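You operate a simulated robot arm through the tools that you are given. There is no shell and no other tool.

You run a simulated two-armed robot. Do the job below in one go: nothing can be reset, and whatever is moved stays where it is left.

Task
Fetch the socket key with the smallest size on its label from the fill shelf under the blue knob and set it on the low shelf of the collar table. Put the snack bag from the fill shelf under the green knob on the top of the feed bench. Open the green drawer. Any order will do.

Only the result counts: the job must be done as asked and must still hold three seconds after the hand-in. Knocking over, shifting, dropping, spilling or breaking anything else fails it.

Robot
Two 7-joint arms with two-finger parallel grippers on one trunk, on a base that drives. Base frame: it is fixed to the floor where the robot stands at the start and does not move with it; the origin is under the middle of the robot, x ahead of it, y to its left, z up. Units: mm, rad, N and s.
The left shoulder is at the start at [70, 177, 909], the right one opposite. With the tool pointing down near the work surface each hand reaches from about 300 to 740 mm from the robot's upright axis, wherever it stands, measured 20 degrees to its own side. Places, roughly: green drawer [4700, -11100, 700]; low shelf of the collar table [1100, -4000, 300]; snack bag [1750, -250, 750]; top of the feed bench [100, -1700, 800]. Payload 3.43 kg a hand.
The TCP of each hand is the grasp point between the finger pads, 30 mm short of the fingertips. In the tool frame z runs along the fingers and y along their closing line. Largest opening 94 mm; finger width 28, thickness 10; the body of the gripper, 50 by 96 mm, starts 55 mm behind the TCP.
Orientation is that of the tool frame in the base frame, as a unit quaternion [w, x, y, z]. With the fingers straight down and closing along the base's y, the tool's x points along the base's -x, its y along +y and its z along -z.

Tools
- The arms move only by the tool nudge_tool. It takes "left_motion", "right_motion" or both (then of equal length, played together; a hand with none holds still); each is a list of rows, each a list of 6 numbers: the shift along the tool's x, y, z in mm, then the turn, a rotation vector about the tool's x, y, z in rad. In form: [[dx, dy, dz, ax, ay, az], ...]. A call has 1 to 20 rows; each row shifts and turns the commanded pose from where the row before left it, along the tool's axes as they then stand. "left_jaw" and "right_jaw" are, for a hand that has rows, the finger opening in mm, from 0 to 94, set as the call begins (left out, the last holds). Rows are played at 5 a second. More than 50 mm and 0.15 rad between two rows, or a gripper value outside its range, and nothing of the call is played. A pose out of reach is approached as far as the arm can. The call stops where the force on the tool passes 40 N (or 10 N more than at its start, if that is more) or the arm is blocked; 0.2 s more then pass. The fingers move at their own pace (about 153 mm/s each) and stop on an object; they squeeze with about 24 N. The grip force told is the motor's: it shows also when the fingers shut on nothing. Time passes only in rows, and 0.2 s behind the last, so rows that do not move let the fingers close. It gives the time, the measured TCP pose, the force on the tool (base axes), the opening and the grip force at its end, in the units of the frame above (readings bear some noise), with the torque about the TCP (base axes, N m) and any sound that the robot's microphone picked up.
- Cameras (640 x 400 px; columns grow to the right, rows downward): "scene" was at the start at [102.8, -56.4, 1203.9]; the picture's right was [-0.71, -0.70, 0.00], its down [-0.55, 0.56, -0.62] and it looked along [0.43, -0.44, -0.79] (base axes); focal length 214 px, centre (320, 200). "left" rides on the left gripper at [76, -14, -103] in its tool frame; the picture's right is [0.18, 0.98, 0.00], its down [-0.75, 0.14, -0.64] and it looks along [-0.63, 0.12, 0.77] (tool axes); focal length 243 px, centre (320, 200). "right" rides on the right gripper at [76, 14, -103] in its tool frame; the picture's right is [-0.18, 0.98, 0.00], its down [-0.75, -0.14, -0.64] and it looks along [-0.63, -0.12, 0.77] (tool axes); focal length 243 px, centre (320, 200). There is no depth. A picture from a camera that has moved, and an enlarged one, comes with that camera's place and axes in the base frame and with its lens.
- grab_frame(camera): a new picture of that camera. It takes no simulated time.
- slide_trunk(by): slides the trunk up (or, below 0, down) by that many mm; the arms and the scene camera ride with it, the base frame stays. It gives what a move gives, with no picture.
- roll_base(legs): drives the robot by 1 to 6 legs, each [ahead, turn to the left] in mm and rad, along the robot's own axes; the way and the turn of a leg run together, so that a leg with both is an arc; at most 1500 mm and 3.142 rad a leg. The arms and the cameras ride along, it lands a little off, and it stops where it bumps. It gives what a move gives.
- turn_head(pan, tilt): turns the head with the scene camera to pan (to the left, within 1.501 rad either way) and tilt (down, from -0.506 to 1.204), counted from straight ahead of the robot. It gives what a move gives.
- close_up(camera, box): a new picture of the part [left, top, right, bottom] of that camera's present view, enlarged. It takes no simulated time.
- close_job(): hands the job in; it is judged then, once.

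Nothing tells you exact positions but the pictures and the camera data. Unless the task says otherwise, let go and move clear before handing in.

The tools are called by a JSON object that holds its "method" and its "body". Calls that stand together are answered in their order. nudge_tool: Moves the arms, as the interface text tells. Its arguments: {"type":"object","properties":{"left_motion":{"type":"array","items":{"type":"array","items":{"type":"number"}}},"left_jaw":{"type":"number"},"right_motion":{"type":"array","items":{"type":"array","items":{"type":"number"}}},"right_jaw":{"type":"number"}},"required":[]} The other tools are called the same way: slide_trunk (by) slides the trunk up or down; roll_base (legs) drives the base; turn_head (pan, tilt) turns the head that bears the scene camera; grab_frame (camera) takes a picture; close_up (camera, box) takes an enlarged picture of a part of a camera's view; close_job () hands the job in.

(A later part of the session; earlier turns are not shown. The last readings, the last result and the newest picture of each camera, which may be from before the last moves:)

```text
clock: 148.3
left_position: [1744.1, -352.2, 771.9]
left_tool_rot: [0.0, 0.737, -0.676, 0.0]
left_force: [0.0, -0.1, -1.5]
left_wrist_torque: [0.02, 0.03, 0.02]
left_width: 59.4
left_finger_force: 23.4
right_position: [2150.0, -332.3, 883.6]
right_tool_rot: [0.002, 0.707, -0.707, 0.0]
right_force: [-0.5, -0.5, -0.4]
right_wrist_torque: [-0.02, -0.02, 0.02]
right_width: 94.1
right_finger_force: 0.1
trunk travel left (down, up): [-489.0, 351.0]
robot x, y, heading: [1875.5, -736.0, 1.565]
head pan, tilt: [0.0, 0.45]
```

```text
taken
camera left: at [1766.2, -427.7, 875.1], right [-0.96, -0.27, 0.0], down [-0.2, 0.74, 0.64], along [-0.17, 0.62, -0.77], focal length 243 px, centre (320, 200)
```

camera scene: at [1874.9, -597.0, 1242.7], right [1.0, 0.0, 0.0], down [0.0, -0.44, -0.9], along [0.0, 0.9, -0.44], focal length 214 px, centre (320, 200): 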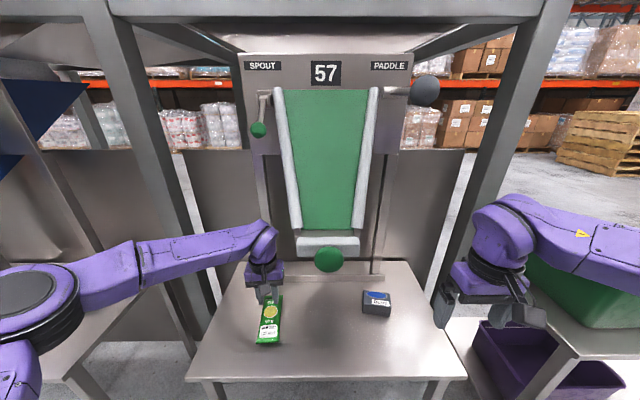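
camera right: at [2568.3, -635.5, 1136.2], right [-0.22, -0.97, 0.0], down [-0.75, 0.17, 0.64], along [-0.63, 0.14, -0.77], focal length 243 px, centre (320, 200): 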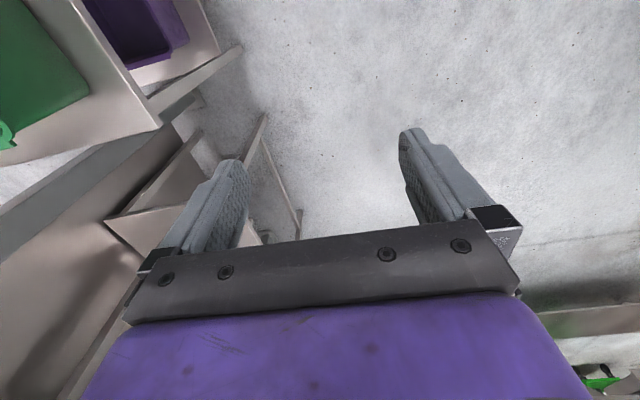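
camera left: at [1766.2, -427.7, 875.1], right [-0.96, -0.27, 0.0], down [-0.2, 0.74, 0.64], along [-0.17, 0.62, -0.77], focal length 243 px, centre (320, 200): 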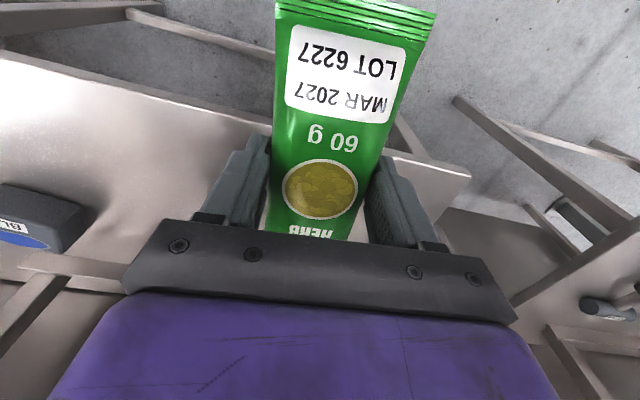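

The bag rides steadily. I back away from the shelf, raise the trunk so that the bag will clear the bench top (z 800), then turn toward the feed bench.

{"method": "roll_base", "body": {"legs": [[-380, 0]]}}

{"method": "slide_trunk", "body": {"by": 220}}

{"method": "roll_base", "body": {"legs": [[0, 1.57]]}}

{"method": "turn_head", "body": {"pan": 0.4, "tilt": 0.35}}

{"method": "grab_frame", "body": {"camera": "scene"}}

{"method": "grab_frame", "body": {"camera": "left"}}

```text
clock: 150.7
left_position: [1744.3, -733.0, 772.0]
left_tool_rot: [0.0, 0.738, -0.675, 0.0]
left_force: [0.3, 0.5, 0.5]
left_wrist_torque: [0.02, 0.02, -0.01]
left_width: 59.1
left_finger_force: 24.0
right_position: [2147.5, -709.8, 883.6]
right_tool_rot: [0.001, 0.71, -0.704, -0.001]
right_force: [-0.4, 0.2, 0.1]
right_wrist_torque: [0.02, -0.01, 0.0]
right_width: 94.2
right_finger_force: 0.2
trunk travel left (down, up): [-489.0, 351.0]
robot x, y, heading: [1878.1, -1119.1, 1.577]
head pan, tilt: [0.0, 0.45]
```

```text
clock: 153.1
left_position: [1744.4, -734.0, 991.0]
left_tool_rot: [0.0, 0.738, -0.675, 0.0]
left_force: [0.8, 1.3, -1.1]
left_wrist_torque: [-0.02, 0.0, -0.02]
left_width: 59.1
left_finger_force: 24.1
right_position: [2147.4, -710.0, 1104.1]
right_tool_rot: [0.001, 0.71, -0.704, 0.001]
right_force: [1.2, 0.9, -0.2]
right_wrist_torque: [0.02, 0.01, 0.01]
right_width: 93.9
right_finger_force: 0.0
trunk travel left (down, up): [-709.0, 131.0]
robot x, y, heading: [1875.6, -1116.7, 1.574]
head pan, tilt: [0.0, 0.45]
```

```text
clock: 157.3
left_position: [1496.0, -1254.4, 991.5]
left_tool_rot: [-0.001, 0.999, 0.054, 0.0]
left_force: [-0.3, -0.2, -0.2]
left_wrist_torque: [0.03, -0.01, -0.01]
left_width: 59.0
left_finger_force: 24.1
right_position: [1466.2, -851.1, 1104.6]
right_tool_rot: [0.0, 1.0, 0.012, 0.0]
right_force: [0.3, 0.9, 0.3]
right_wrist_torque: [-0.02, 0.02, 0.01]
right_width: 94.0
right_finger_force: 0.0
trunk travel left (down, up): [-709.0, 131.0]
robot x, y, heading: [1877.9, -1116.4, -3.122]
head pan, tilt: [0.0, 0.45]
```

```text
clock: 158.2
left_position: [1496.9, -1253.6, 991.9]
left_tool_rot: [0.001, 0.999, 0.054, 0.0]
left_force: [-0.5, 1.0, -1.0]
left_wrist_torque: [0.02, 0.01, 0.02]
left_width: 58.8
left_finger_force: 24.5
right_position: [1466.5, -851.1, 1104.5]
right_tool_rot: [0.0, 1.0, 0.012, 0.0]
right_force: [-0.1, 0.2, 1.1]
right_wrist_torque: [0.0, -0.02, 0.01]
right_width: 93.9
right_finger_force: 0.0
trunk travel left (down, up): [-709.0, 131.0]
robot x, y, heading: [1872.3, -1117.8, -3.118]
head pan, tilt: [0.4, 0.351]
```

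```text
taken
camera scene: at [1741.2, -1157.9, 1471.9], right [-0.41, 0.91, 0.0], down [0.31, 0.14, -0.94], along [-0.86, -0.38, -0.34], focal length 214 px, centre (320, 200)
```

scene: 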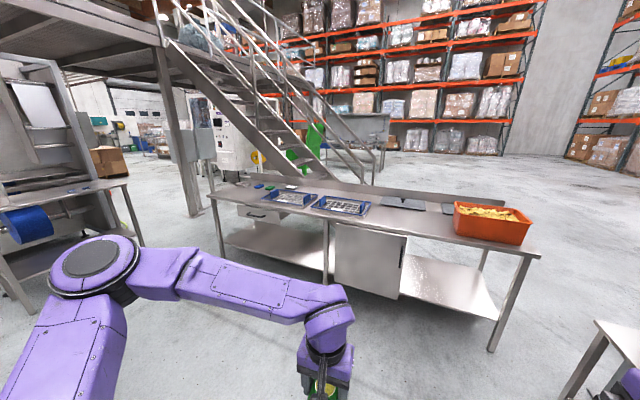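

```text
taken
camera left: at [1570.0, -1231.7, 1095.1], right [0.29, -0.96, 0.0], down [-0.73, -0.22, 0.64], along [-0.61, -0.19, -0.77], focal length 243 px, centre (320, 200)
```

left: 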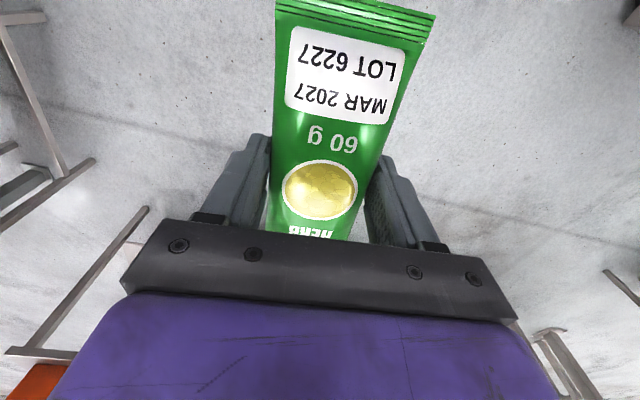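

The bench shows an orange bin at its right end, two grey lids at the back, two blue trays, and small items at the left end. I zoom in to find a free spot.

{"method": "close_up", "body": {"camera": "scene", "box": [200, 160, 360, 260]}}

{"method": "close_up", "body": {"camera": "scene", "box": [340, 170, 548, 300]}}

```text
4.00 times, centred on (280, 210) of scene
camera zoom: at [1741.2, -1157.9, 1471.9], right [-0.41, 0.91, 0.0], down [0.31, 0.14, -0.94], along [-0.86, -0.38, -0.34], focal length 858 px, centre (480, 160)
```

zoom: 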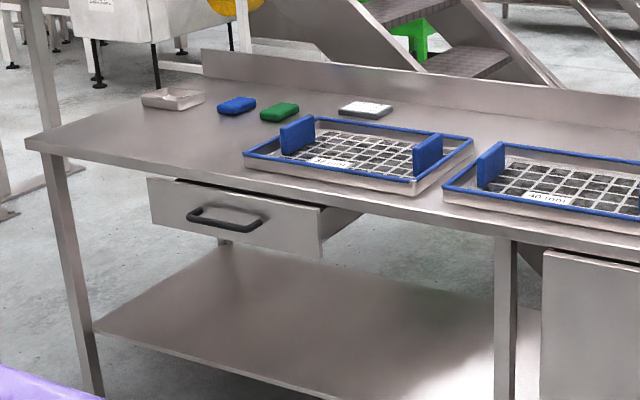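

```text
3.08 times, centred on (444, 235) of scene
camera zoom: at [1741.2, -1157.9, 1471.9], right [-0.41, 0.91, 0.0], down [0.31, 0.14, -0.94], along [-0.86, -0.38, -0.34], focal length 660 px, centre (-62, 92)
```

zoom: 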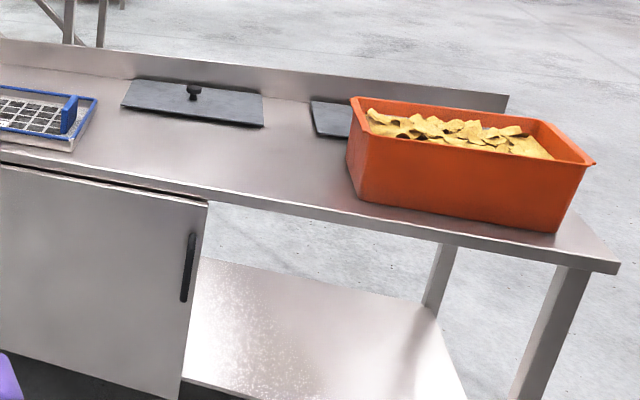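

The bench top between the right tray (y≈-1450) and the bin (y≈-860) is free in front of the lids, so I'll lay the bag near [230, -1270]. I drive straight ahead to about x 820.

{"method": "roll_base", "body": {"legs": [[1050, 0]]}}

{"method": "turn_head", "body": {"pan": 0.0, "tilt": 0.7}}

{"method": "grab_frame", "body": {"camera": "scene"}}

{"method": "grab_frame", "body": {"camera": "left"}}

```text
clock: 163.6
left_position: [442.8, -1278.0, 991.8]
left_tool_rot: [0.0, 0.999, 0.054, -0.001]
left_force: [-0.2, 0.2, -1.0]
left_wrist_torque: [0.01, -0.01, 0.01]
left_width: 59.2
left_finger_force: 25.1
right_position: [410.7, -875.9, 1104.2]
right_tool_rot: [0.0, 1.0, 0.013, 0.0]
right_force: [-0.1, -0.5, 0.8]
right_wrist_torque: [0.03, -0.02, -0.01]
right_width: 94.0
right_finger_force: 0.0
trunk travel left (down, up): [-709.0, 131.0]
robot x, y, heading: [819.0, -1141.8, -3.123]
head pan, tilt: [0.4, 0.351]
```

```text
clock: 164.5
left_position: [441.2, -1279.0, 992.7]
left_tool_rot: [0.0, 0.999, 0.054, 0.0]
left_force: [0.2, 0.5, -0.9]
left_wrist_torque: [0.0, 0.0, 0.01]
left_width: 59.2
left_finger_force: 24.1
right_position: [411.6, -876.0, 1103.1]
right_tool_rot: [0.0, 1.0, 0.012, -0.001]
right_force: [-0.9, -0.1, -0.2]
right_wrist_torque: [0.01, -0.02, 0.01]
right_width: 94.0
right_finger_force: 0.0
trunk travel left (down, up): [-709.0, 131.0]
robot x, y, heading: [821.5, -1142.7, -3.123]
head pan, tilt: [0.0, 0.7]
```

```text
taken
camera scene: at [686.6, -1146.6, 1440.6], right [-0.02, 1.0, 0.0], down [0.64, 0.02, -0.77], along [-0.77, -0.02, -0.64], focal length 214 px, centre (320, 200)
```

scene: 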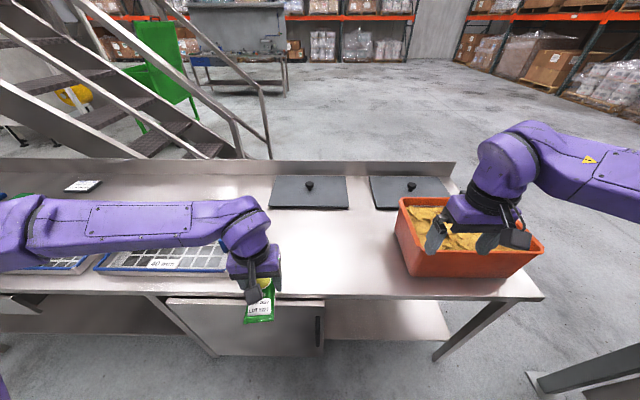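

```text
taken
camera left: at [515.5, -1256.6, 1095.1], right [0.29, -0.96, 0.0], down [-0.73, -0.22, 0.64], along [-0.61, -0.19, -0.77], focal length 243 px, centre (320, 200)
```

left: 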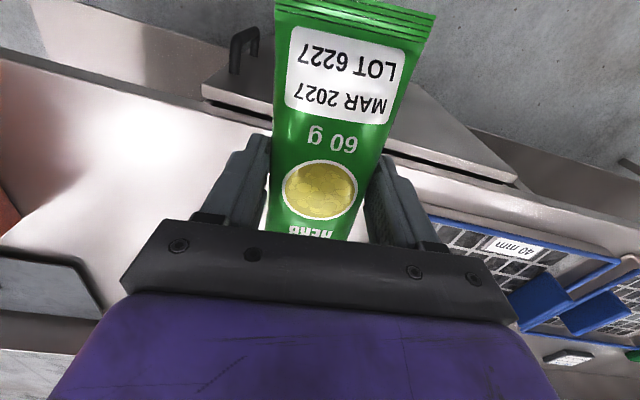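

The drop-off spot in front of the hand is free. I extend the left hand to about [230, -1235] at the present height.

{"method": "nudge_tool", "body": {"left_motion": [[-3, -1, 0, 0, 0, 0], [-6, -2, 0, 0, 0, 0], [-9, -3, 0, 0, 0, 0], [-12, -4, 0, 0, 0, 0], [-13, -4, 0, 0, 0, 0], [-13, -4, 0, 0, 0, 0], [-13, -4, 0, 0, 0, 0], [-13, -4, 0, 0, 0, 0], [-13, -4, 0, 0, 0, 0], [-13, -4, 0, 0, 0, 0], [-13, -4, 0, 0, 0, 0], [-13, -4, 0, 0, 0, 0], [-13, -4, 0, 0, 0, 0], [-13, -4, 0, 0, 0, 0], [-12, -4, 0, 0, 0, 0], [-12, -4, 0, 0, 0, 0], [-10, -3, 0, 0, 0, 0], [-7, -2, 0, 0, 0, 0], [-4, -2, 0, 0, 0, 0]]}}

{"method": "nudge_tool", "body": {"left_motion": [[0, 0, 3, 0, 0, 0], [0, 0, 6, 0, 0, 0], [0, 0, 9, 0, 0, 0], [0, 0, 10, 0, 0, 0], [0, 0, 10, 0, 0, 0], [0, 0, 10, 0, 0, 0], [0, 0, 10, 0, 0, 0], [0, 0, 10, 0, 0, 0], [0, 0, 10, 0, 0, 0], [0, 0, 9, 0, 0, 0], [0, 0, 8, 0, 0, 0], [0, 0, 7, 0, 0, 0], [0, 0, 5, 0, 0, 0], [0, 0, 3, 0, 0, 0]]}}

{"method": "grab_frame", "body": {"camera": "scene"}}

{"method": "grab_frame", "body": {"camera": "left"}}

```text
clock: 168.5
left_position: [230.6, -1237.7, 992.3]
left_tool_rot: [0.0, 0.999, 0.054, 0.0]
left_force: [-0.1, -0.3, -0.4]
left_wrist_torque: [-0.03, -0.03, 0.01]
left_width: 59.0
left_finger_force: 24.3
right_position: [410.4, -876.5, 1104.0]
right_tool_rot: [0.001, 1.0, 0.012, 0.001]
right_force: [-0.5, -0.4, -0.1]
right_wrist_torque: [-0.02, -0.04, -0.02]
right_width: 94.2
right_finger_force: 0.0
trunk travel left (down, up): [-709.0, 131.0]
robot x, y, heading: [816.8, -1141.6, -3.118]
head pan, tilt: [0.0, 0.7]
```

```text
clock: 171.5
left_position: [230.7, -1236.6, 880.7]
left_tool_rot: [0.0, 0.999, 0.054, 0.0]
left_force: [-0.1, 0.7, -0.2]
left_wrist_torque: [0.03, 0.01, 0.0]
left_width: 59.4
left_finger_force: 24.0
right_position: [410.2, -875.1, 1104.5]
right_tool_rot: [0.001, 1.0, 0.012, 0.0]
right_force: [-0.5, 0.1, 0.0]
right_wrist_torque: [0.0, 0.0, 0.0]
right_width: 94.2
right_finger_force: 0.0
trunk travel left (down, up): [-709.0, 131.0]
robot x, y, heading: [817.5, -1140.1, -3.116]
head pan, tilt: [0.0, 0.7]
```

```text
taken
camera scene: at [686.4, -1146.4, 1440.5], right [-0.02, 1.0, 0.0], down [0.64, 0.02, -0.76], along [-0.76, -0.02, -0.64], focal length 214 px, centre (320, 200)
```

scene: 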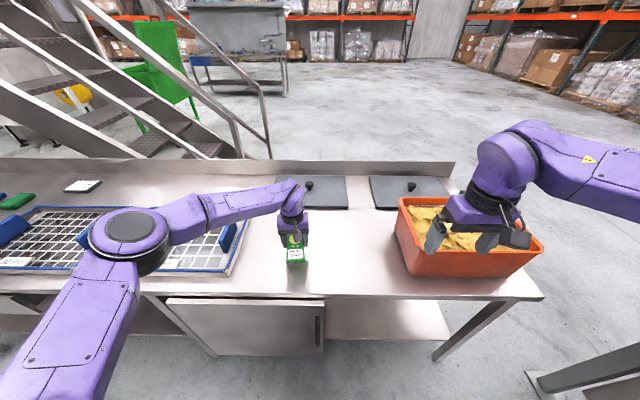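

```text
taken
camera left: at [304.3, -1214.2, 984.5], right [0.29, -0.96, 0.0], down [-0.73, -0.22, 0.64], along [-0.61, -0.19, -0.77], focal length 243 px, centre (320, 200)
```

left: 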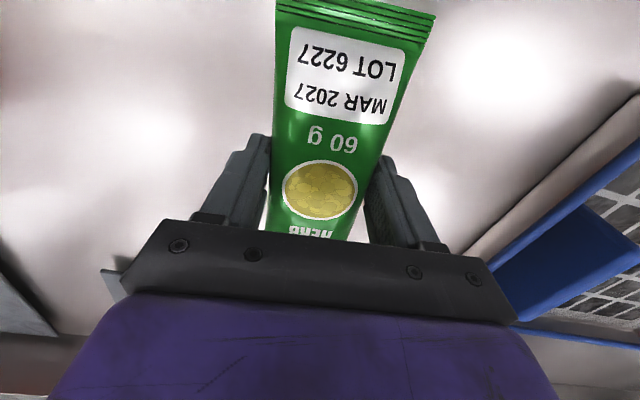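

The bag hovers over a clear patch. I lower it slowly until it touches the bench top.

{"method": "nudge_tool", "body": {"left_motion": [[0, 0, 3, 0, 0, 0], [0, 0, 5, 0, 0, 0], [0, 0, 6, 0, 0, 0], [0, 0, 6, 0, 0, 0], [0, 0, 6, 0, 0, 0], [0, 0, 4, 0, 0, 0], [0, 0, 3, 0, 0, 0], [0, 0, 2, 0, 0, 0], [0, 0, 2, 0, 0, 0], [0, 0, 2, 0, 0, 0]]}}

{"method": "nudge_tool", "body": {"left_motion": [[0, 0, 2, 0, 0, 0], [0, 0, 2, 0, 0, 0]]}}

{"method": "nudge_tool", "body": {"left_motion": [[0, 0, 2, 0, 0, 0], [0, 0, 1, 0, 0, 0]]}}

```text
clock: 173.7
left_position: [229.6, -1236.9, 843.0]
left_tool_rot: [0.0, 0.998, 0.055, 0.0]
left_force: [-0.7, 0.4, -1.3]
left_wrist_torque: [-0.01, -0.01, 0.03]
left_width: 59.3
left_finger_force: 24.3
right_position: [411.5, -876.2, 1103.3]
right_tool_rot: [0.0, 1.0, 0.012, 0.0]
right_force: [-0.3, 0.1, -0.2]
right_wrist_torque: [0.0, -0.01, 0.03]
right_width: 93.8
right_finger_force: 0.1
trunk travel left (down, up): [-709.0, 131.0]
robot x, y, heading: [823.4, -1139.3, -3.119]
head pan, tilt: [0.0, 0.7]
```

```text
clock: 174.3
left_position: [230.8, -1236.3, 839.1]
left_tool_rot: [0.0, 0.999, 0.054, 0.0]
left_force: [-0.5, -0.3, -1.2]
left_wrist_torque: [0.01, -0.03, -0.01]
left_width: 59.2
left_finger_force: 24.2
right_position: [411.3, -876.8, 1103.7]
right_tool_rot: [0.0, 1.0, 0.012, 0.0]
right_force: [0.0, 0.3, -0.5]
right_wrist_torque: [0.01, 0.02, 0.03]
right_width: 93.8
right_finger_force: 0.1
trunk travel left (down, up): [-709.0, 131.0]
robot x, y, heading: [819.4, -1138.6, -3.118]
head pan, tilt: [0.0, 0.7]
```

```text
clock: 174.9
left_position: [230.6, -1235.5, 836.1]
left_tool_rot: [0.0, 0.999, 0.054, 0.0]
left_force: [0.8, -0.4, 0.7]
left_wrist_torque: [-0.01, -0.02, -0.03]
left_width: 59.2
left_finger_force: 24.2
right_position: [409.8, -875.7, 1104.5]
right_tool_rot: [0.001, 1.0, 0.012, 0.0]
right_force: [-0.5, -0.4, 0.1]
right_wrist_torque: [0.03, 0.02, 0.01]
right_width: 93.8
right_finger_force: 0.1
trunk travel left (down, up): [-709.0, 131.0]
robot x, y, heading: [821.3, -1139.3, -3.119]
head pan, tilt: [0.0, 0.7]
```

No contact yet at 836, so I keep lowering in 2 mm steps.

{"method": "nudge_tool", "body": {"left_motion": [[0, 0, 2, 0, 0, 0], [0, 0, 1, 0, 0, 0]]}}

{"method": "nudge_tool", "body": {"left_motion": [[0, 0, 2, 0, 0, 0]]}}

{"method": "nudge_tool", "body": {"left_motion": [[0, 0, 1.5, 0, 0, 0]]}}

```text
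clock: 175.5
left_position: [230.5, -1237.2, 833.2]
left_tool_rot: [0.0, 0.999, 0.054, 0.0]
left_force: [0.6, 0.0, -0.4]
left_wrist_torque: [0.01, 0.0, 0.02]
left_width: 59.2
left_finger_force: 24.6
right_position: [410.7, -876.5, 1102.9]
right_tool_rot: [0.001, 1.0, 0.012, 0.0]
right_force: [-0.9, -0.6, 0.0]
right_wrist_torque: [-0.02, 0.0, 0.0]
right_width: 93.8
right_finger_force: 0.1
trunk travel left (down, up): [-709.0, 131.0]
robot x, y, heading: [822.2, -1142.6, -3.122]
head pan, tilt: [0.0, 0.7]
```

```text
clock: 175.9
left_position: [230.0, -1236.4, 829.9]
left_tool_rot: [0.0, 0.999, 0.053, 0.0]
left_force: [0.3, -1.1, 0.0]
left_wrist_torque: [0.03, -0.01, 0.02]
left_width: 59.0
left_finger_force: 24.3
right_position: [410.4, -876.3, 1103.8]
right_tool_rot: [0.0, 1.0, 0.013, -0.001]
right_force: [-0.4, 0.2, 0.6]
right_wrist_torque: [0.01, 0.01, -0.02]
right_width: 93.8
right_finger_force: 0.0
trunk travel left (down, up): [-709.0, 131.0]
robot x, y, heading: [819.0, -1138.8, -3.118]
head pan, tilt: [0.0, 0.7]
```

```text
clock: 176.3
left_position: [228.7, -1236.7, 830.8]
left_tool_rot: [0.0, 0.999, 0.054, -0.002]
left_force: [-0.5, -1.0, 5.5]
left_wrist_torque: [-0.1, -0.05, -0.08]
left_width: 59.3
left_finger_force: 24.2
right_position: [411.2, -876.1, 1105.7]
right_tool_rot: [0.001, 1.0, 0.012, 0.0]
right_force: [0.0, -0.1, 0.3]
right_wrist_torque: [0.01, -0.02, 0.03]
right_width: 93.9
right_finger_force: 0.1
trunk travel left (down, up): [-709.0, 131.0]
robot x, y, heading: [821.0, -1139.8, -3.119]
head pan, tilt: [0.0, 0.7]
```

Contact at 5.5 N: the bag rests on the bench. I open the jaws and lift straight up.

{"method": "nudge_tool", "body": {"left_motion": [[0, 0, 0, 0, 0, 0], [0, 0, 0, 0, 0, 0], [0, 0, 0, 0, 0, 0]], "left_jaw": 94}}

{"method": "nudge_tool", "body": {"left_motion": [[0, 0, -5, 0, 0, 0], [0, 0, -15, 0, 0, 0], [0, 0, -25, 0, 0, 0], [0, 0, -35, 0, 0, 0], [0, 0, -40, 0, 0, 0], [0, 0, -40, 0, 0, 0]]}}

{"method": "grab_frame", "body": {"camera": "left"}}

{"method": "grab_frame", "body": {"camera": "scene"}}

```text
clock: 177.1
left_position: [230.0, -1235.4, 829.4]
left_tool_rot: [0.0, 0.999, 0.054, -0.001]
left_force: [-2.7, 4.0, 9.9]
left_wrist_torque: [0.17, -0.05, 0.04]
left_width: 94.1
left_finger_force: 0.0
right_position: [411.1, -874.0, 1104.1]
right_tool_rot: [0.0, 1.0, 0.012, 0.0]
right_force: [-0.5, 0.0, 0.5]
right_wrist_torque: [-0.03, -0.01, 0.03]
right_width: 94.2
right_finger_force: 0.1
trunk travel left (down, up): [-709.0, 131.0]
robot x, y, heading: [818.4, -1140.0, -3.12]
head pan, tilt: [0.0, 0.7]
```

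```text
clock: 178.5
left_position: [231.0, -1236.8, 987.6]
left_tool_rot: [0.0, 0.999, 0.054, 0.001]
left_force: [-0.1, 0.0, 0.2]
left_wrist_torque: [0.05, 0.05, -0.03]
left_width: 94.0
left_finger_force: 0.0
right_position: [412.1, -875.3, 1104.5]
right_tool_rot: [0.001, 1.0, 0.012, 0.0]
right_force: [0.3, 1.5, 0.4]
right_wrist_torque: [-0.03, 0.0, -0.01]
right_width: 93.9
right_finger_force: 0.0
trunk travel left (down, up): [-709.0, 131.0]
robot x, y, heading: [818.5, -1142.7, -3.119]
head pan, tilt: [0.0, 0.7]
```

```text
taken
camera left: at [304.7, -1214.8, 1090.9], right [0.29, -0.96, 0.0], down [-0.73, -0.22, 0.64], along [-0.61, -0.19, -0.77], focal length 243 px, centre (320, 200)
```

left: 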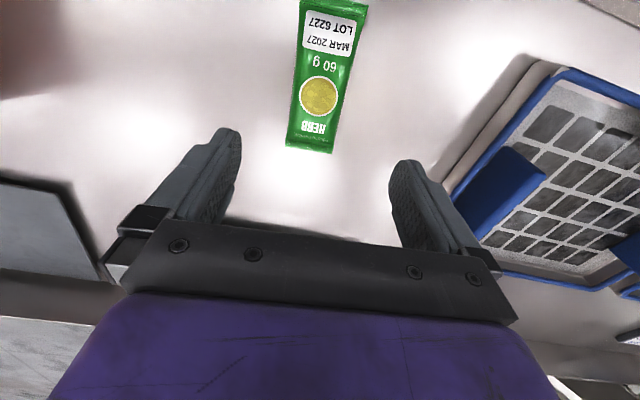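

```text
taken
camera scene: at [687.3, -1145.9, 1440.5], right [-0.02, 1.0, 0.0], down [0.64, 0.01, -0.77], along [-0.77, -0.02, -0.64], focal length 214 px, centre (320, 200)
```

scene: 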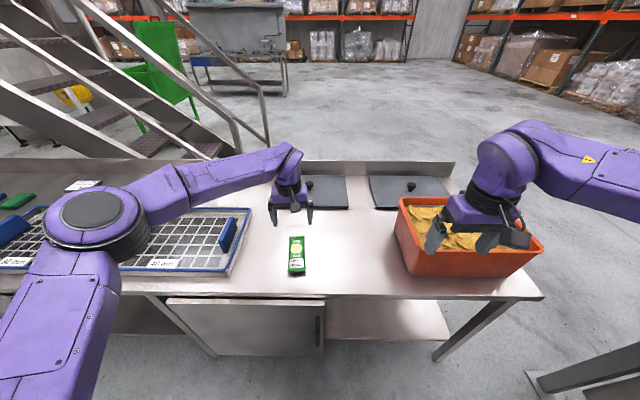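

The bag lies on the bench, released. I retract the left hand, back off, and turn to face the blue shelf.

{"method": "nudge_tool", "body": {"left_motion": [[40, 0, 0, 0, 0, 0], [45, 0, 0, 0, 0, 0], [45, 0, 0, 0, 0, 0], [45, 0, 0, 0, 0, 0], [25, 0, -20, 0, 0, 0]]}}

{"method": "roll_base", "body": {"legs": [[-175, 0], [0, -1.593]]}}

{"method": "turn_head", "body": {"pan": 0.0, "tilt": 0.5}}

{"method": "grab_frame", "body": {"camera": "scene"}}

```text
clock: 179.7
left_position: [426.6, -1212.8, 1008.4]
left_tool_rot: [0.0, 0.999, 0.054, 0.0]
left_force: [0.3, -0.6, 0.3]
left_wrist_torque: [0.01, 0.0, 0.01]
left_width: 93.8
left_finger_force: 0.0
right_position: [412.0, -876.5, 1104.9]
right_tool_rot: [0.002, 1.0, 0.012, 0.001]
right_force: [-0.1, 0.2, 0.3]
right_wrist_torque: [0.0, -0.01, 0.01]
right_width: 93.7
right_finger_force: 0.1
trunk travel left (down, up): [-709.0, 131.0]
robot x, y, heading: [822.8, -1141.4, -3.119]
head pan, tilt: [0.0, 0.7]
```

```text
clock: 185.1
left_position: [942.7, -738.0, 1007.4]
left_tool_rot: [0.0, 0.728, -0.686, 0.0]
left_force: [0.8, 0.3, -0.5]
left_wrist_torque: [0.0, 0.01, -0.01]
left_width: 93.9
left_finger_force: 0.1
right_position: [1281.7, -739.2, 1103.3]
right_tool_rot: [0.0, -0.699, 0.715, -0.001]
right_force: [0.1, 0.2, -0.3]
right_wrist_torque: [0.02, -0.02, -0.01]
right_width: 93.9
right_finger_force: 0.1
trunk travel left (down, up): [-709.0, 131.0]
robot x, y, heading: [997.1, -1136.2, 1.55]
head pan, tilt: [0.0, 0.7]
```

```text
clock: 185.8
left_position: [943.0, -739.2, 1008.2]
left_tool_rot: [0.0, 0.728, -0.685, 0.0]
left_force: [-0.5, 0.1, 0.5]
left_wrist_torque: [-0.01, -0.01, 0.0]
left_width: 94.0
left_finger_force: 0.1
right_position: [1280.6, -738.3, 1104.2]
right_tool_rot: [0.0, -0.699, 0.716, 0.001]
right_force: [-0.3, -0.4, -0.2]
right_wrist_torque: [0.0, 0.01, -0.04]
right_width: 93.9
right_finger_force: 0.0
trunk travel left (down, up): [-709.0, 131.0]
robot x, y, heading: [997.5, -1136.7, 1.547]
head pan, tilt: [0.0, 0.499]
```

```text
taken
camera scene: at [1000.5, -998.4, 1458.2], right [1.0, -0.02, 0.0], down [-0.01, -0.48, -0.88], along [0.02, 0.88, -0.48], focal length 214 px, centre (320, 200)
```

scene: 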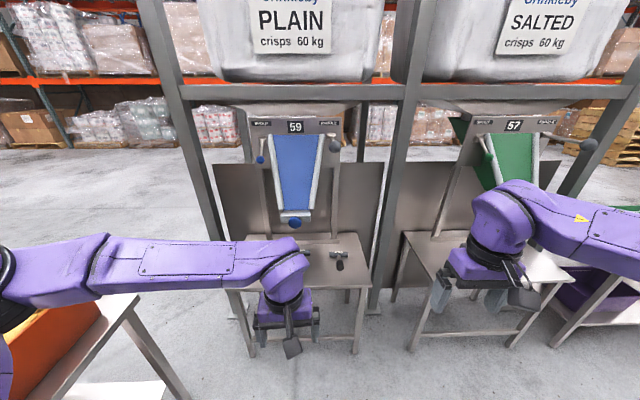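

The left hand would come too near the blue disc knob when I roll forward, so I tuck it back and left, lower the trunk by 120, and zoom in on the key.

{"method": "nudge_tool", "body": {"left_motion": [[20, 25, 0, 0, 0, 0], [20, 25, 0, 0, 0, 0], [20, 25, 0, 0, 0, 0], [20, 25, 0, 0, 0, 0]]}}

{"method": "slide_trunk", "body": {"by": -120}}

{"method": "close_up", "body": {"camera": "scene", "box": [270, 210, 430, 310]}}

{"method": "close_up", "body": {"camera": "scene", "box": [310, 225, 374, 265]}}

```text
clock: 186.8
left_position: [846.5, -827.9, 1008.5]
left_tool_rot: [-0.002, 0.729, -0.685, 0.0]
left_force: [-1.0, -0.5, -0.1]
left_wrist_torque: [-0.04, -0.05, 0.0]
left_width: 94.2
left_finger_force: 0.1
right_position: [1279.1, -741.3, 1104.8]
right_tool_rot: [0.001, -0.699, 0.715, 0.0]
right_force: [-0.3, 0.2, 0.0]
right_wrist_torque: [0.03, 0.0, 0.01]
right_width: 93.9
right_finger_force: 0.1
trunk travel left (down, up): [-709.0, 131.0]
robot x, y, heading: [996.7, -1136.7, 1.546]
head pan, tilt: [0.0, 0.499]
```

```text
clock: 188.3
left_position: [848.5, -826.3, 886.7]
left_tool_rot: [0.0, 0.728, -0.685, 0.0]
left_force: [0.5, -0.1, 0.5]
left_wrist_torque: [0.02, 0.01, -0.02]
left_width: 93.9
left_finger_force: 0.1
right_position: [1280.0, -739.4, 983.9]
right_tool_rot: [0.0, -0.699, 0.715, 0.0]
right_force: [0.3, 0.5, 0.3]
right_wrist_torque: [0.02, -0.01, -0.01]
right_width: 94.1
right_finger_force: 0.0
trunk travel left (down, up): [-589.0, 251.0]
robot x, y, heading: [997.6, -1137.5, 1.547]
head pan, tilt: [0.0, 0.499]
```

```text
4.00 times, centred on (350, 260) of scene
camera zoom: at [1000.2, -998.6, 1338.3], right [1.0, -0.02, 0.0], down [-0.01, -0.48, -0.88], along [0.02, 0.88, -0.48], focal length 858 px, centre (200, -40)
```

zoom: 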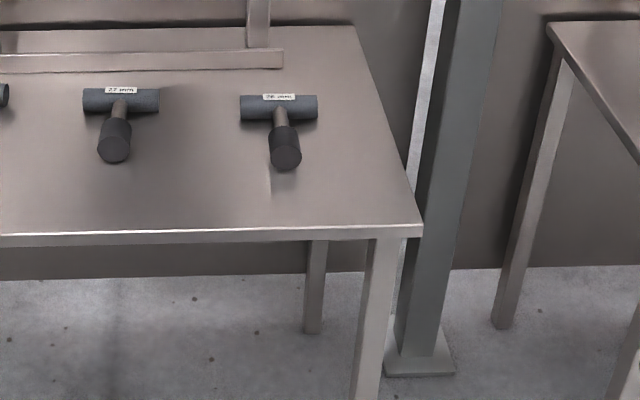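

```text
10.00 times, centred on (342, 245) of scene
camera zoom: at [1000.2, -998.6, 1338.3], right [1.0, -0.02, 0.0], down [-0.01, -0.48, -0.88], along [0.02, 0.88, -0.48], focal length 2145 px, centre (100, -250)
```

zoom: 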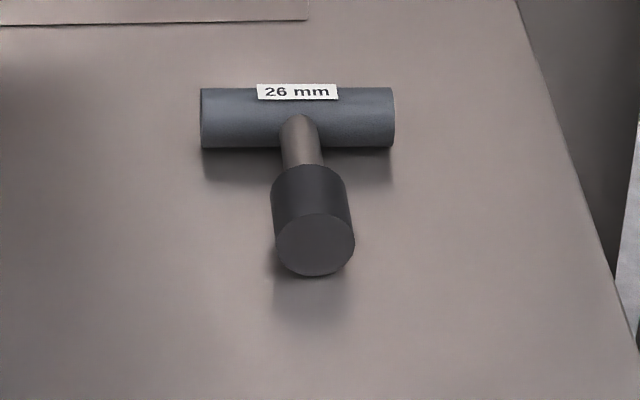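

The 26 mm key's stem spans about y -160 to -202 at x≈1118, axis along y, so I'll grip the stem at [1118, -181] closing along x. I roll 390 mm forward first.

{"method": "roll_base", "body": {"legs": [[390, 0]]}}

{"method": "nudge_tool", "body": {"right_motion": [[0, 30, 40, 0, 0, 0], [0, 35, 40, 0, 0, 0], [0, 35, 40, 0, 0, 0], [0, 35, 40, 0, 0, 0], [0, 33, 40, 0, 0, 0]], "right_jaw": 94}}

{"method": "grab_frame", "body": {"camera": "right"}}

{"method": "grab_frame", "body": {"camera": "scene"}}

```text
clock: 190.7
left_position: [850.5, -450.8, 886.7]
left_tool_rot: [0.0, 0.733, -0.68, 0.0]
left_force: [0.2, 0.2, 0.5]
left_wrist_torque: [-0.01, 0.02, -0.01]
left_width: 94.2
left_finger_force: 0.1
right_position: [1282.8, -356.7, 984.2]
right_tool_rot: [-0.001, -0.702, 0.712, -0.001]
right_force: [0.6, 0.6, 0.0]
right_wrist_torque: [-0.02, -0.05, 0.01]
right_width: 94.3
right_finger_force: 0.1
trunk travel left (down, up): [-589.0, 251.0]
robot x, y, heading: [1004.6, -759.4, 1.56]
head pan, tilt: [0.0, 0.499]
```

```text
refused: row 2 steps farther than a row can; nothing moved
```

```text
taken
camera right: at [1267.3, -433.6, 1086.2], right [-0.98, 0.2, 0.0], down [0.15, 0.75, 0.64], along [0.12, 0.63, -0.77], focal length 243 px, centre (320, 200)
```

right: 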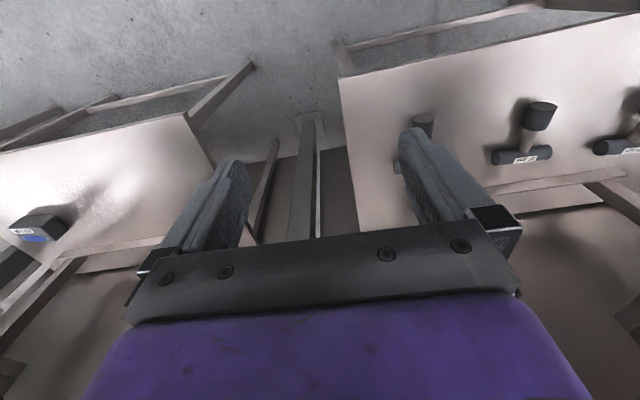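

```text
taken
camera scene: at [1005.6, -620.0, 1338.2], right [1.0, -0.01, 0.0], down [-0.01, -0.48, -0.88], along [0.01, 0.88, -0.48], focal length 214 px, centre (320, 200)
```

scene: 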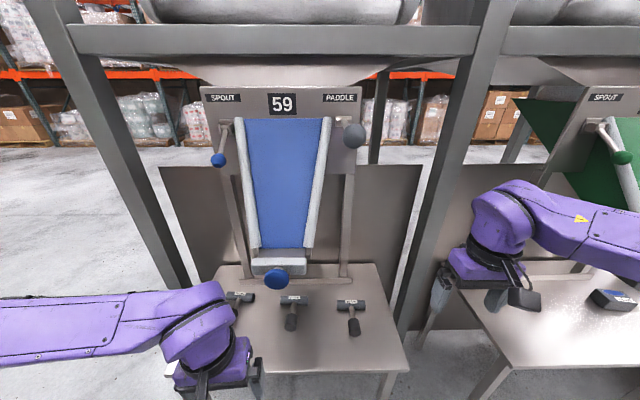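

A step was too long; I split it into smaller ones to bring the right hand over x≈1120 at z≈780, still in front of the shelf.

{"method": "nudge_tool", "body": {"right_motion": [[0, 27, 34, 0, 0, 0], [0, 27, 34, 0, 0, 0], [0, 27, 34, 0, 0, 0], [0, 27, 34, 0, 0, 0], [0, 27, 34, 0, 0, 0], [0, 27, 34, 0, 0, 0]], "right_jaw": 94}}

{"method": "grab_frame", "body": {"camera": "right"}}

{"method": "close_up", "body": {"camera": "scene", "box": [220, 260, 420, 385]}}

```text
clock: 192.1
left_position: [849.8, -449.8, 886.8]
left_tool_rot: [0.001, 0.732, -0.681, 0.0]
left_force: [-0.8, 0.8, -0.7]
left_wrist_torque: [-0.02, -0.04, -0.01]
left_width: 94.0
left_finger_force: 0.1
right_position: [1118.2, -354.6, 779.1]
right_tool_rot: [-0.001, -0.703, 0.711, -0.001]
right_force: [-1.0, 0.3, 0.3]
right_wrist_torque: [0.0, -0.02, -0.02]
right_width: 94.0
right_finger_force: 0.0
trunk travel left (down, up): [-589.0, 251.0]
robot x, y, heading: [1003.5, -758.7, 1.56]
head pan, tilt: [0.0, 0.499]
```

```text
taken
camera right: at [1102.6, -430.5, 881.7], right [-0.98, 0.2, 0.0], down [0.15, 0.75, 0.64], along [0.13, 0.63, -0.77], focal length 243 px, centre (320, 200)
```

right: 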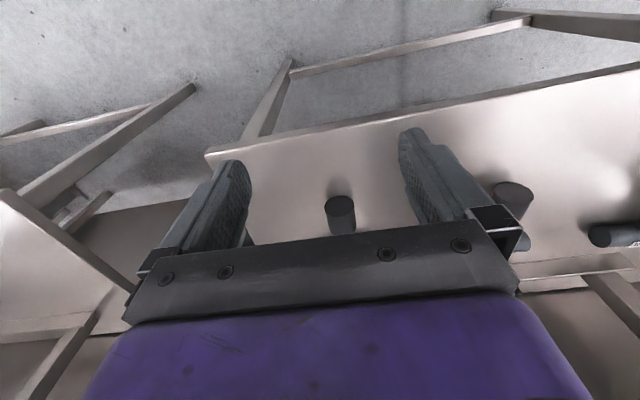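

```text
3.20 times, centred on (320, 322) of scene
camera zoom: at [1004.4, -619.3, 1338.1], right [1.0, -0.01, 0.0], down [-0.01, -0.48, -0.88], along [0.01, 0.88, -0.48], focal length 686 px, centre (320, -192)
```

zoom: 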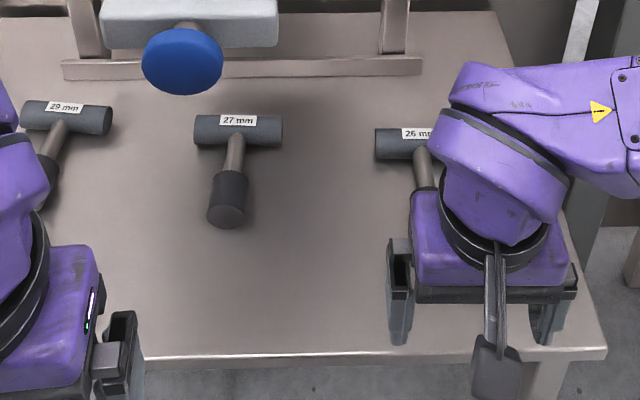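

Second sightings agree on the stem at x≈1117. I move the right hand forward over the stem at z≈780.

{"method": "nudge_tool", "body": {"right_motion": [[-35, 0.6, 0, 0, 0, 0], [-35, 0.6, 0, 0, 0, 0], [-35, 0.6, 0, 0, 0, 0], [-35, 0.6, 0, 0, 0, 0], [-33.6, 0.6, 0, 0, 0, 0]]}}

{"method": "grab_frame", "body": {"camera": "right"}}

{"method": "grab_frame", "body": {"camera": "scene"}}

```text
clock: 193.3
left_position: [851.2, -449.7, 886.8]
left_tool_rot: [0.0, 0.733, -0.681, 0.0]
left_force: [-0.3, -0.2, -0.2]
left_wrist_torque: [0.03, 0.05, 0.02]
left_width: 94.1
left_finger_force: 0.0
right_position: [1120.0, -182.8, 779.6]
right_tool_rot: [-0.001, -0.704, 0.71, -0.001]
right_force: [0.0, 0.3, 0.2]
right_wrist_torque: [-0.02, -0.01, -0.01]
right_width: 94.0
right_finger_force: 0.0
trunk travel left (down, up): [-589.0, 251.0]
robot x, y, heading: [1002.7, -756.3, 1.556]
head pan, tilt: [0.0, 0.499]
```

```text
taken
camera right: at [1103.2, -257.8, 882.2], right [-0.98, 0.2, 0.0], down [0.15, 0.75, 0.64], along [0.12, 0.63, -0.77], focal length 243 px, centre (320, 200)
```

right: 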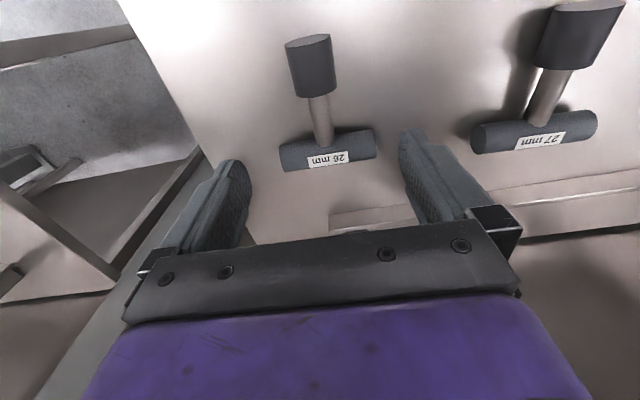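

```text
taken
camera scene: at [1005.2, -619.5, 1338.1], right [1.0, -0.01, 0.0], down [-0.01, -0.48, -0.88], along [0.01, 0.88, -0.48], focal length 214 px, centre (320, 200)
```

scene: 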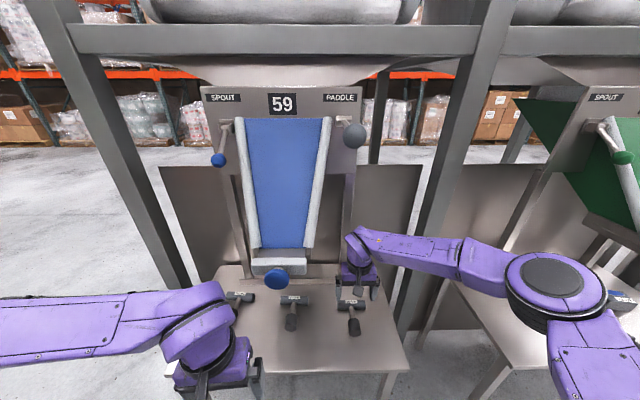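

I zoom the wrist view to place the stem's limits precisely before descending.

{"method": "close_up", "body": {"camera": "right", "box": [260, 20, 400, 180]}}

{"method": "close_up", "body": {"camera": "scene", "box": [310, 270, 390, 350]}}

```text
2.50 times, centred on (330, 100) of right
camera zoom: at [1103.2, -257.8, 882.2], right [-0.98, 0.2, 0.0], down [0.15, 0.75, 0.64], along [0.12, 0.63, -0.77], focal length 606 px, centre (295, 450)
```

zoom: 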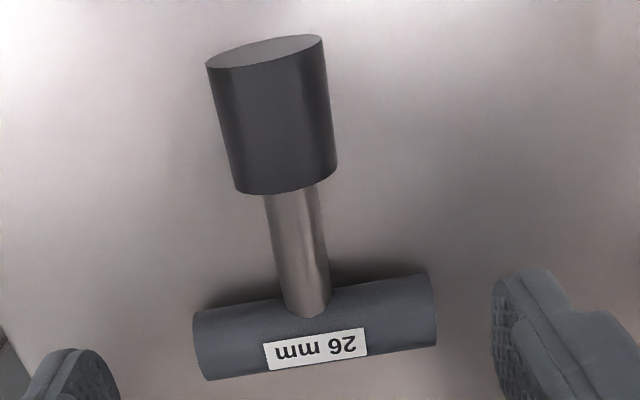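

```text
5.00 times, centred on (350, 310) of scene
camera zoom: at [1005.2, -619.5, 1338.1], right [1.0, -0.01, 0.0], down [-0.01, -0.48, -0.88], along [0.01, 0.88, -0.48], focal length 1072 px, centre (170, -350)
```

zoom: 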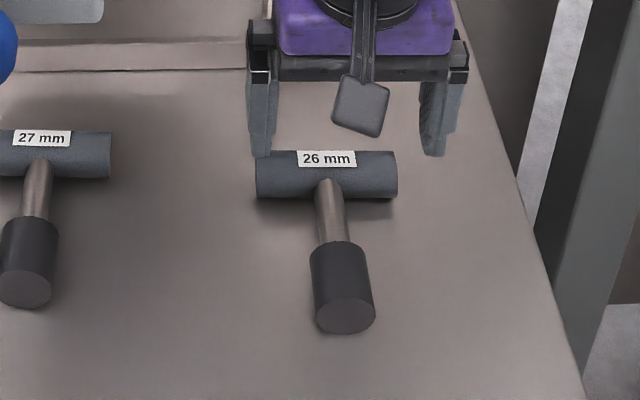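

The stem runs from y≈-157 to -198, so I shift 5 mm forward to y≈-178 and descend to z≈674.

{"method": "nudge_tool", "body": {"right_motion": [[-5, 0, 20, 0, 0, 0], [0, 0, 25, 0, 0, 0], [0, 0, 25, 0, 0, 0], [0, 0, 20, 0, 0, 0], [0, 0, 10, 0, 0, 0], [0, 0, 5, 0, 0, 0]]}}

{"method": "grab_frame", "body": {"camera": "right"}}

{"method": "close_up", "body": {"camera": "scene", "box": [310, 270, 390, 350]}}

```text
clock: 194.7
left_position: [850.2, -449.6, 886.0]
left_tool_rot: [0.001, 0.733, -0.68, 0.0]
left_force: [-0.7, -0.2, -0.5]
left_wrist_torque: [0.0, -0.01, 0.01]
left_width: 94.1
left_finger_force: 0.1
right_position: [1119.8, -177.2, 674.6]
right_tool_rot: [0.0, -0.703, 0.711, 0.001]
right_force: [0.8, -0.9, -0.2]
right_wrist_torque: [0.03, -0.01, -0.02]
right_width: 93.8
right_finger_force: 0.1
trunk travel left (down, up): [-589.0, 251.0]
robot x, y, heading: [1002.1, -760.4, 1.56]
head pan, tilt: [0.0, 0.499]
```

```text
taken
camera right: at [1103.9, -253.6, 776.3], right [-0.98, 0.2, 0.0], down [0.15, 0.75, 0.64], along [0.12, 0.63, -0.77], focal length 243 px, centre (320, 200)
```

right: 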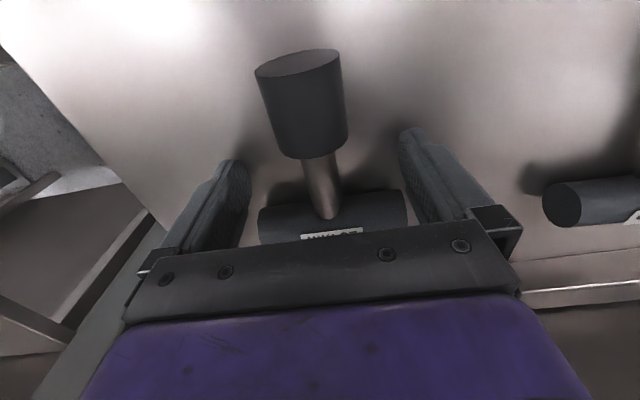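

```text
5.00 times, centred on (350, 310) of scene
camera zoom: at [1005.5, -620.2, 1338.2], right [1.0, -0.01, 0.0], down [-0.01, -0.48, -0.88], along [0.01, 0.88, -0.48], focal length 1072 px, centre (170, -350)
```

zoom: 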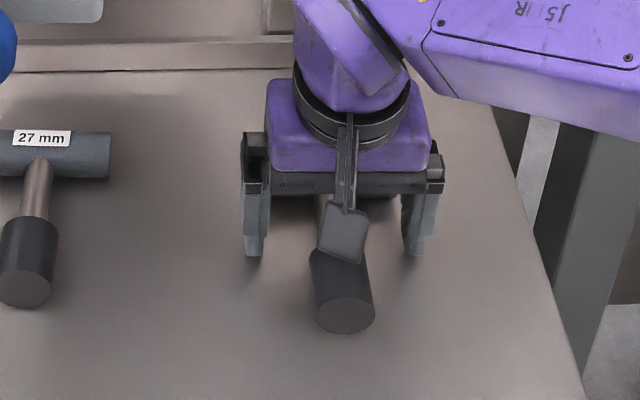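

The fingers are either side of the stem. I close the right jaws.

{"method": "nudge_tool", "body": {"right_motion": [[0, 0, 1, 0, 0, 0], [0, 0, 0, 0, 0, 0], [0, 0, 0, 0, 0, 0], [0, 0, 0, 0, 0, 0], [0, 0, 0, 0, 0, 0], [0, 0, 0, 0, 0, 0]], "right_jaw": 0}}

{"method": "nudge_tool", "body": {"right_motion": [[0, 0, -3, 0, 0, 0], [0, 0, -4, 0, 0, 0], [0, 0, -5, 0, 0, 0], [0, 0, -6, 0, 0, 0], [0, 0, -6, 0, 0, 0]]}}

{"method": "grab_frame", "body": {"camera": "right"}}

```text
clock: 196.1
left_position: [851.8, -451.1, 886.3]
left_tool_rot: [0.0, 0.733, -0.681, 0.0]
left_force: [0.6, -0.2, 0.1]
left_wrist_torque: [-0.02, 0.01, -0.01]
left_width: 94.1
left_finger_force: 0.0
right_position: [1119.7, -178.2, 674.4]
right_tool_rot: [-0.001, -0.703, 0.712, -0.001]
right_force: [-1.0, -0.9, 0.0]
right_wrist_torque: [0.05, -0.01, 0.02]
right_width: 19.5
right_finger_force: 23.7
trunk travel left (down, up): [-589.0, 251.0]
robot x, y, heading: [1003.0, -760.8, 1.562]
head pan, tilt: [0.0, 0.499]
```

```text
clock: 197.3
left_position: [851.0, -450.9, 886.8]
left_tool_rot: [0.0, 0.732, -0.681, 0.0]
left_force: [0.0, 1.1, -0.2]
left_wrist_torque: [-0.01, 0.0, 0.02]
left_width: 94.1
left_finger_force: 0.2
right_position: [1119.4, -178.6, 698.1]
right_tool_rot: [0.0, -0.703, 0.711, 0.0]
right_force: [-0.3, -0.3, -2.4]
right_wrist_torque: [0.0, -0.03, 0.02]
right_width: 19.8
right_finger_force: 24.0
trunk travel left (down, up): [-589.0, 251.0]
robot x, y, heading: [1004.8, -757.7, 1.557]
head pan, tilt: [0.0, 0.499]
```

```text
taken
camera right: at [1103.6, -253.6, 800.6], right [-0.98, 0.2, 0.0], down [0.15, 0.75, 0.64], along [0.12, 0.63, -0.77], focal length 243 px, centre (320, 200)
```

right: 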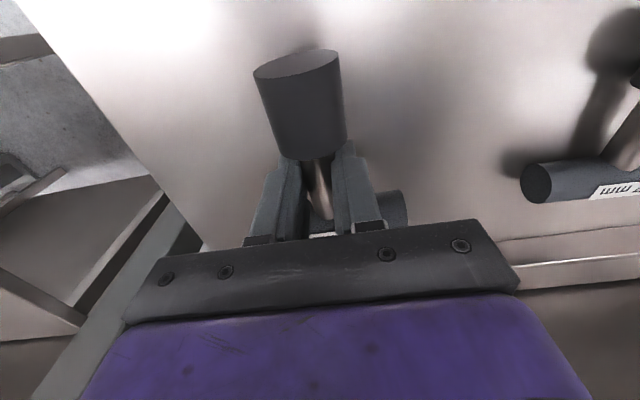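

The key is gripped on its stem (19.7 mm) and lifts with about 2.4 N of weight. I raise it and draw the hand back.

{"method": "nudge_tool", "body": {"right_motion": [[0, 0, -8, 0, 0, 0], [0, 0, -12, 0, 0, 0], [0, 0, -15, 0, 0, 0], [0, 0, -15, 0, 0, 0], [0, 0, -15, 0, 0, 0], [0, 0, -10, 0, 0, 0], [0, 0, -5, 0, 0, 0]]}}

{"method": "nudge_tool", "body": {"right_motion": [[4, 0, 0, 0, 0, 0], [8, 0, 0, 0, 0, 0], [12, 0, 0, 0, 0, 0], [16, 0, 0, 0, 0, 0], [20, 0, 0, 0, 0, 0], [20, 0, 0, 0, 0, 0], [20, 0, 0, 0, 0, 0], [20, 0, 0, 0, 0, 0], [20, 0, 0, 0, 0, 0], [20, 0, 0, 0, 0, 0], [16, 0, 0, 0, 0, 0], [10, 0, 0, 0, 0, 0], [6, 0, 0, 0, 0, 0]]}}

{"method": "grab_frame", "body": {"camera": "right"}}

{"method": "grab_frame", "body": {"camera": "scene"}}

```text
clock: 198.9
left_position: [850.7, -450.4, 886.7]
left_tool_rot: [0.0, 0.732, -0.681, 0.0]
left_force: [-0.3, 0.1, 0.4]
left_wrist_torque: [0.02, -0.03, -0.06]
left_width: 94.1
left_finger_force: 0.0
right_position: [1119.5, -176.9, 778.2]
right_tool_rot: [-0.001, -0.703, 0.711, -0.001]
right_force: [-0.2, -0.1, -1.5]
right_wrist_torque: [-0.05, -0.04, 0.0]
right_width: 19.6
right_finger_force: 23.9
trunk travel left (down, up): [-589.0, 251.0]
robot x, y, heading: [1002.3, -759.2, 1.563]
head pan, tilt: [0.0, 0.499]
```

```text
clock: 201.7
left_position: [850.8, -449.7, 887.2]
left_tool_rot: [0.0, 0.732, -0.682, 0.0]
left_force: [-0.2, -0.7, 0.0]
left_wrist_torque: [0.03, -0.01, 0.03]
left_width: 93.9
left_finger_force: 0.0
right_position: [1116.5, -370.0, 778.3]
right_tool_rot: [-0.001, -0.703, 0.711, 0.0]
right_force: [0.4, 0.0, -2.0]
right_wrist_torque: [-0.02, 0.02, -0.02]
right_width: 19.3
right_finger_force: 23.6
trunk travel left (down, up): [-589.0, 251.0]
robot x, y, heading: [1003.9, -761.7, 1.556]
head pan, tilt: [0.0, 0.499]
```

```text
taken
camera right: at [1100.4, -445.1, 880.5], right [-0.98, 0.2, 0.0], down [0.15, 0.75, 0.64], along [0.13, 0.63, -0.77], focal length 243 px, centre (320, 200)
```

right: 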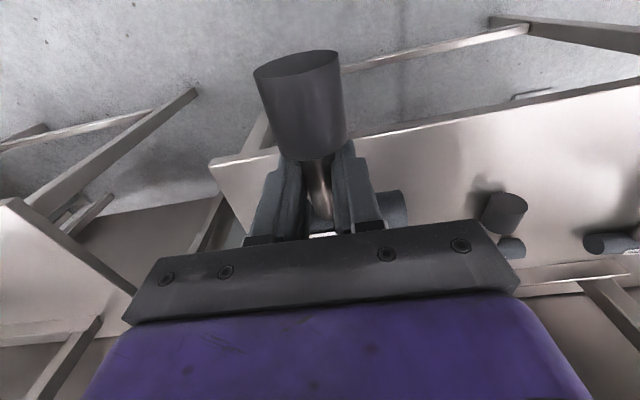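

```text
taken
camera scene: at [1005.7, -620.4, 1338.2], right [1.0, -0.01, 0.0], down [-0.01, -0.48, -0.88], along [0.01, 0.88, -0.48], focal length 214 px, centre (320, 200)
```

scene: 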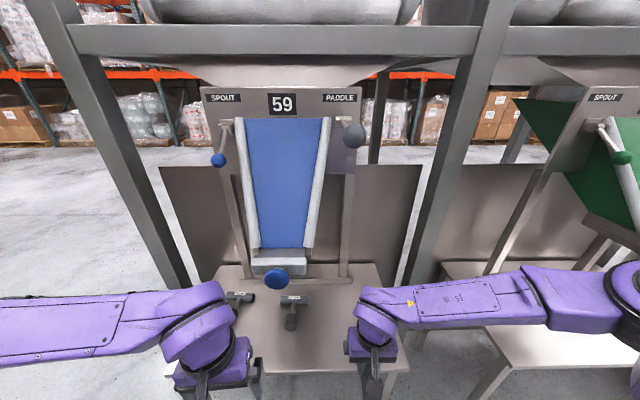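

With the key in hand I back away from the shelf and turn around toward the collar table, looking as I go.

{"method": "roll_base", "body": {"legs": [[-420, 0], [0, -1.57]]}}

{"method": "turn_head", "body": {"pan": -1.3, "tilt": 0.3}}

{"method": "grab_frame", "body": {"camera": "scene"}}

{"method": "grab_frame", "body": {"camera": "right"}}

```text
clock: 208.2
left_position: [1311.4, -1041.4, 886.7]
left_tool_rot: [0.0, -0.026, 1.0, -0.001]
left_force: [0.8, 0.3, 0.7]
left_wrist_torque: [-0.02, 0.0, -0.03]
left_width: 94.1
left_finger_force: 0.0
right_position: [1386.1, -1308.7, 777.6]
right_tool_rot: [-0.001, 0.016, 1.0, 0.0]
right_force: [0.0, 0.8, -1.4]
right_wrist_torque: [-0.01, 0.02, -0.03]
right_width: 19.5
right_finger_force: 24.1
trunk travel left (down, up): [-589.0, 251.0]
robot x, y, heading: [1000.1, -1188.0, -0.033]
head pan, tilt: [0.0, 0.499]
```

```text
clock: 209.7
left_position: [1311.7, -1042.5, 888.0]
left_tool_rot: [-0.001, -0.026, 1.0, 0.0]
left_force: [0.3, 0.5, 1.3]
left_wrist_torque: [-0.03, 0.02, 0.0]
left_width: 94.0
left_finger_force: 0.1
right_position: [1387.8, -1309.4, 777.8]
right_tool_rot: [-0.001, 0.016, 1.0, 0.0]
right_force: [-0.9, -0.2, -2.3]
right_wrist_torque: [0.0, 0.04, -0.02]
right_width: 19.7
right_finger_force: 24.1
trunk travel left (down, up): [-589.0, 251.0]
robot x, y, heading: [999.3, -1186.1, -0.032]
head pan, tilt: [-1.3, 0.3]
```

```text
taken
camera scene: at [1072.1, -1283.4, 1356.6], right [-0.97, -0.24, 0.0], down [-0.07, 0.29, -0.96], along [0.23, -0.93, -0.3], focal length 214 px, centre (320, 200)
```

scene: 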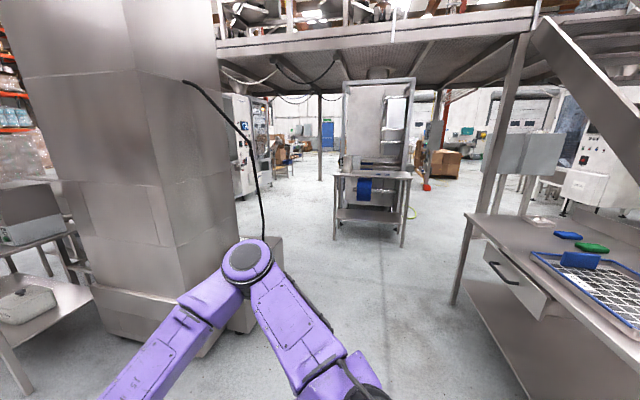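

```text
taken
camera right: at [1310.7, -1291.9, 880.4], right [0.22, 0.98, 0.0], down [0.75, -0.17, 0.64], along [0.63, -0.14, -0.77], focal length 243 px, centre (320, 200)
```

right: 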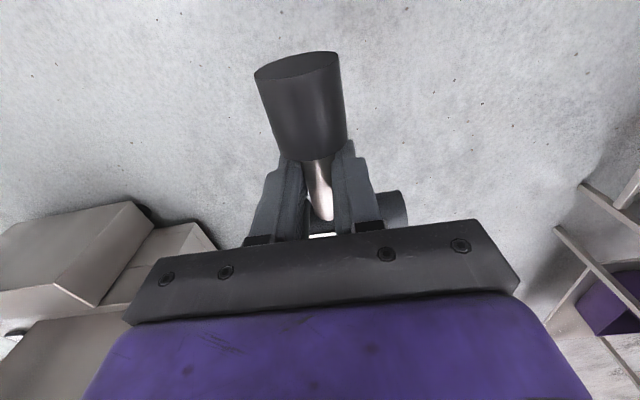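

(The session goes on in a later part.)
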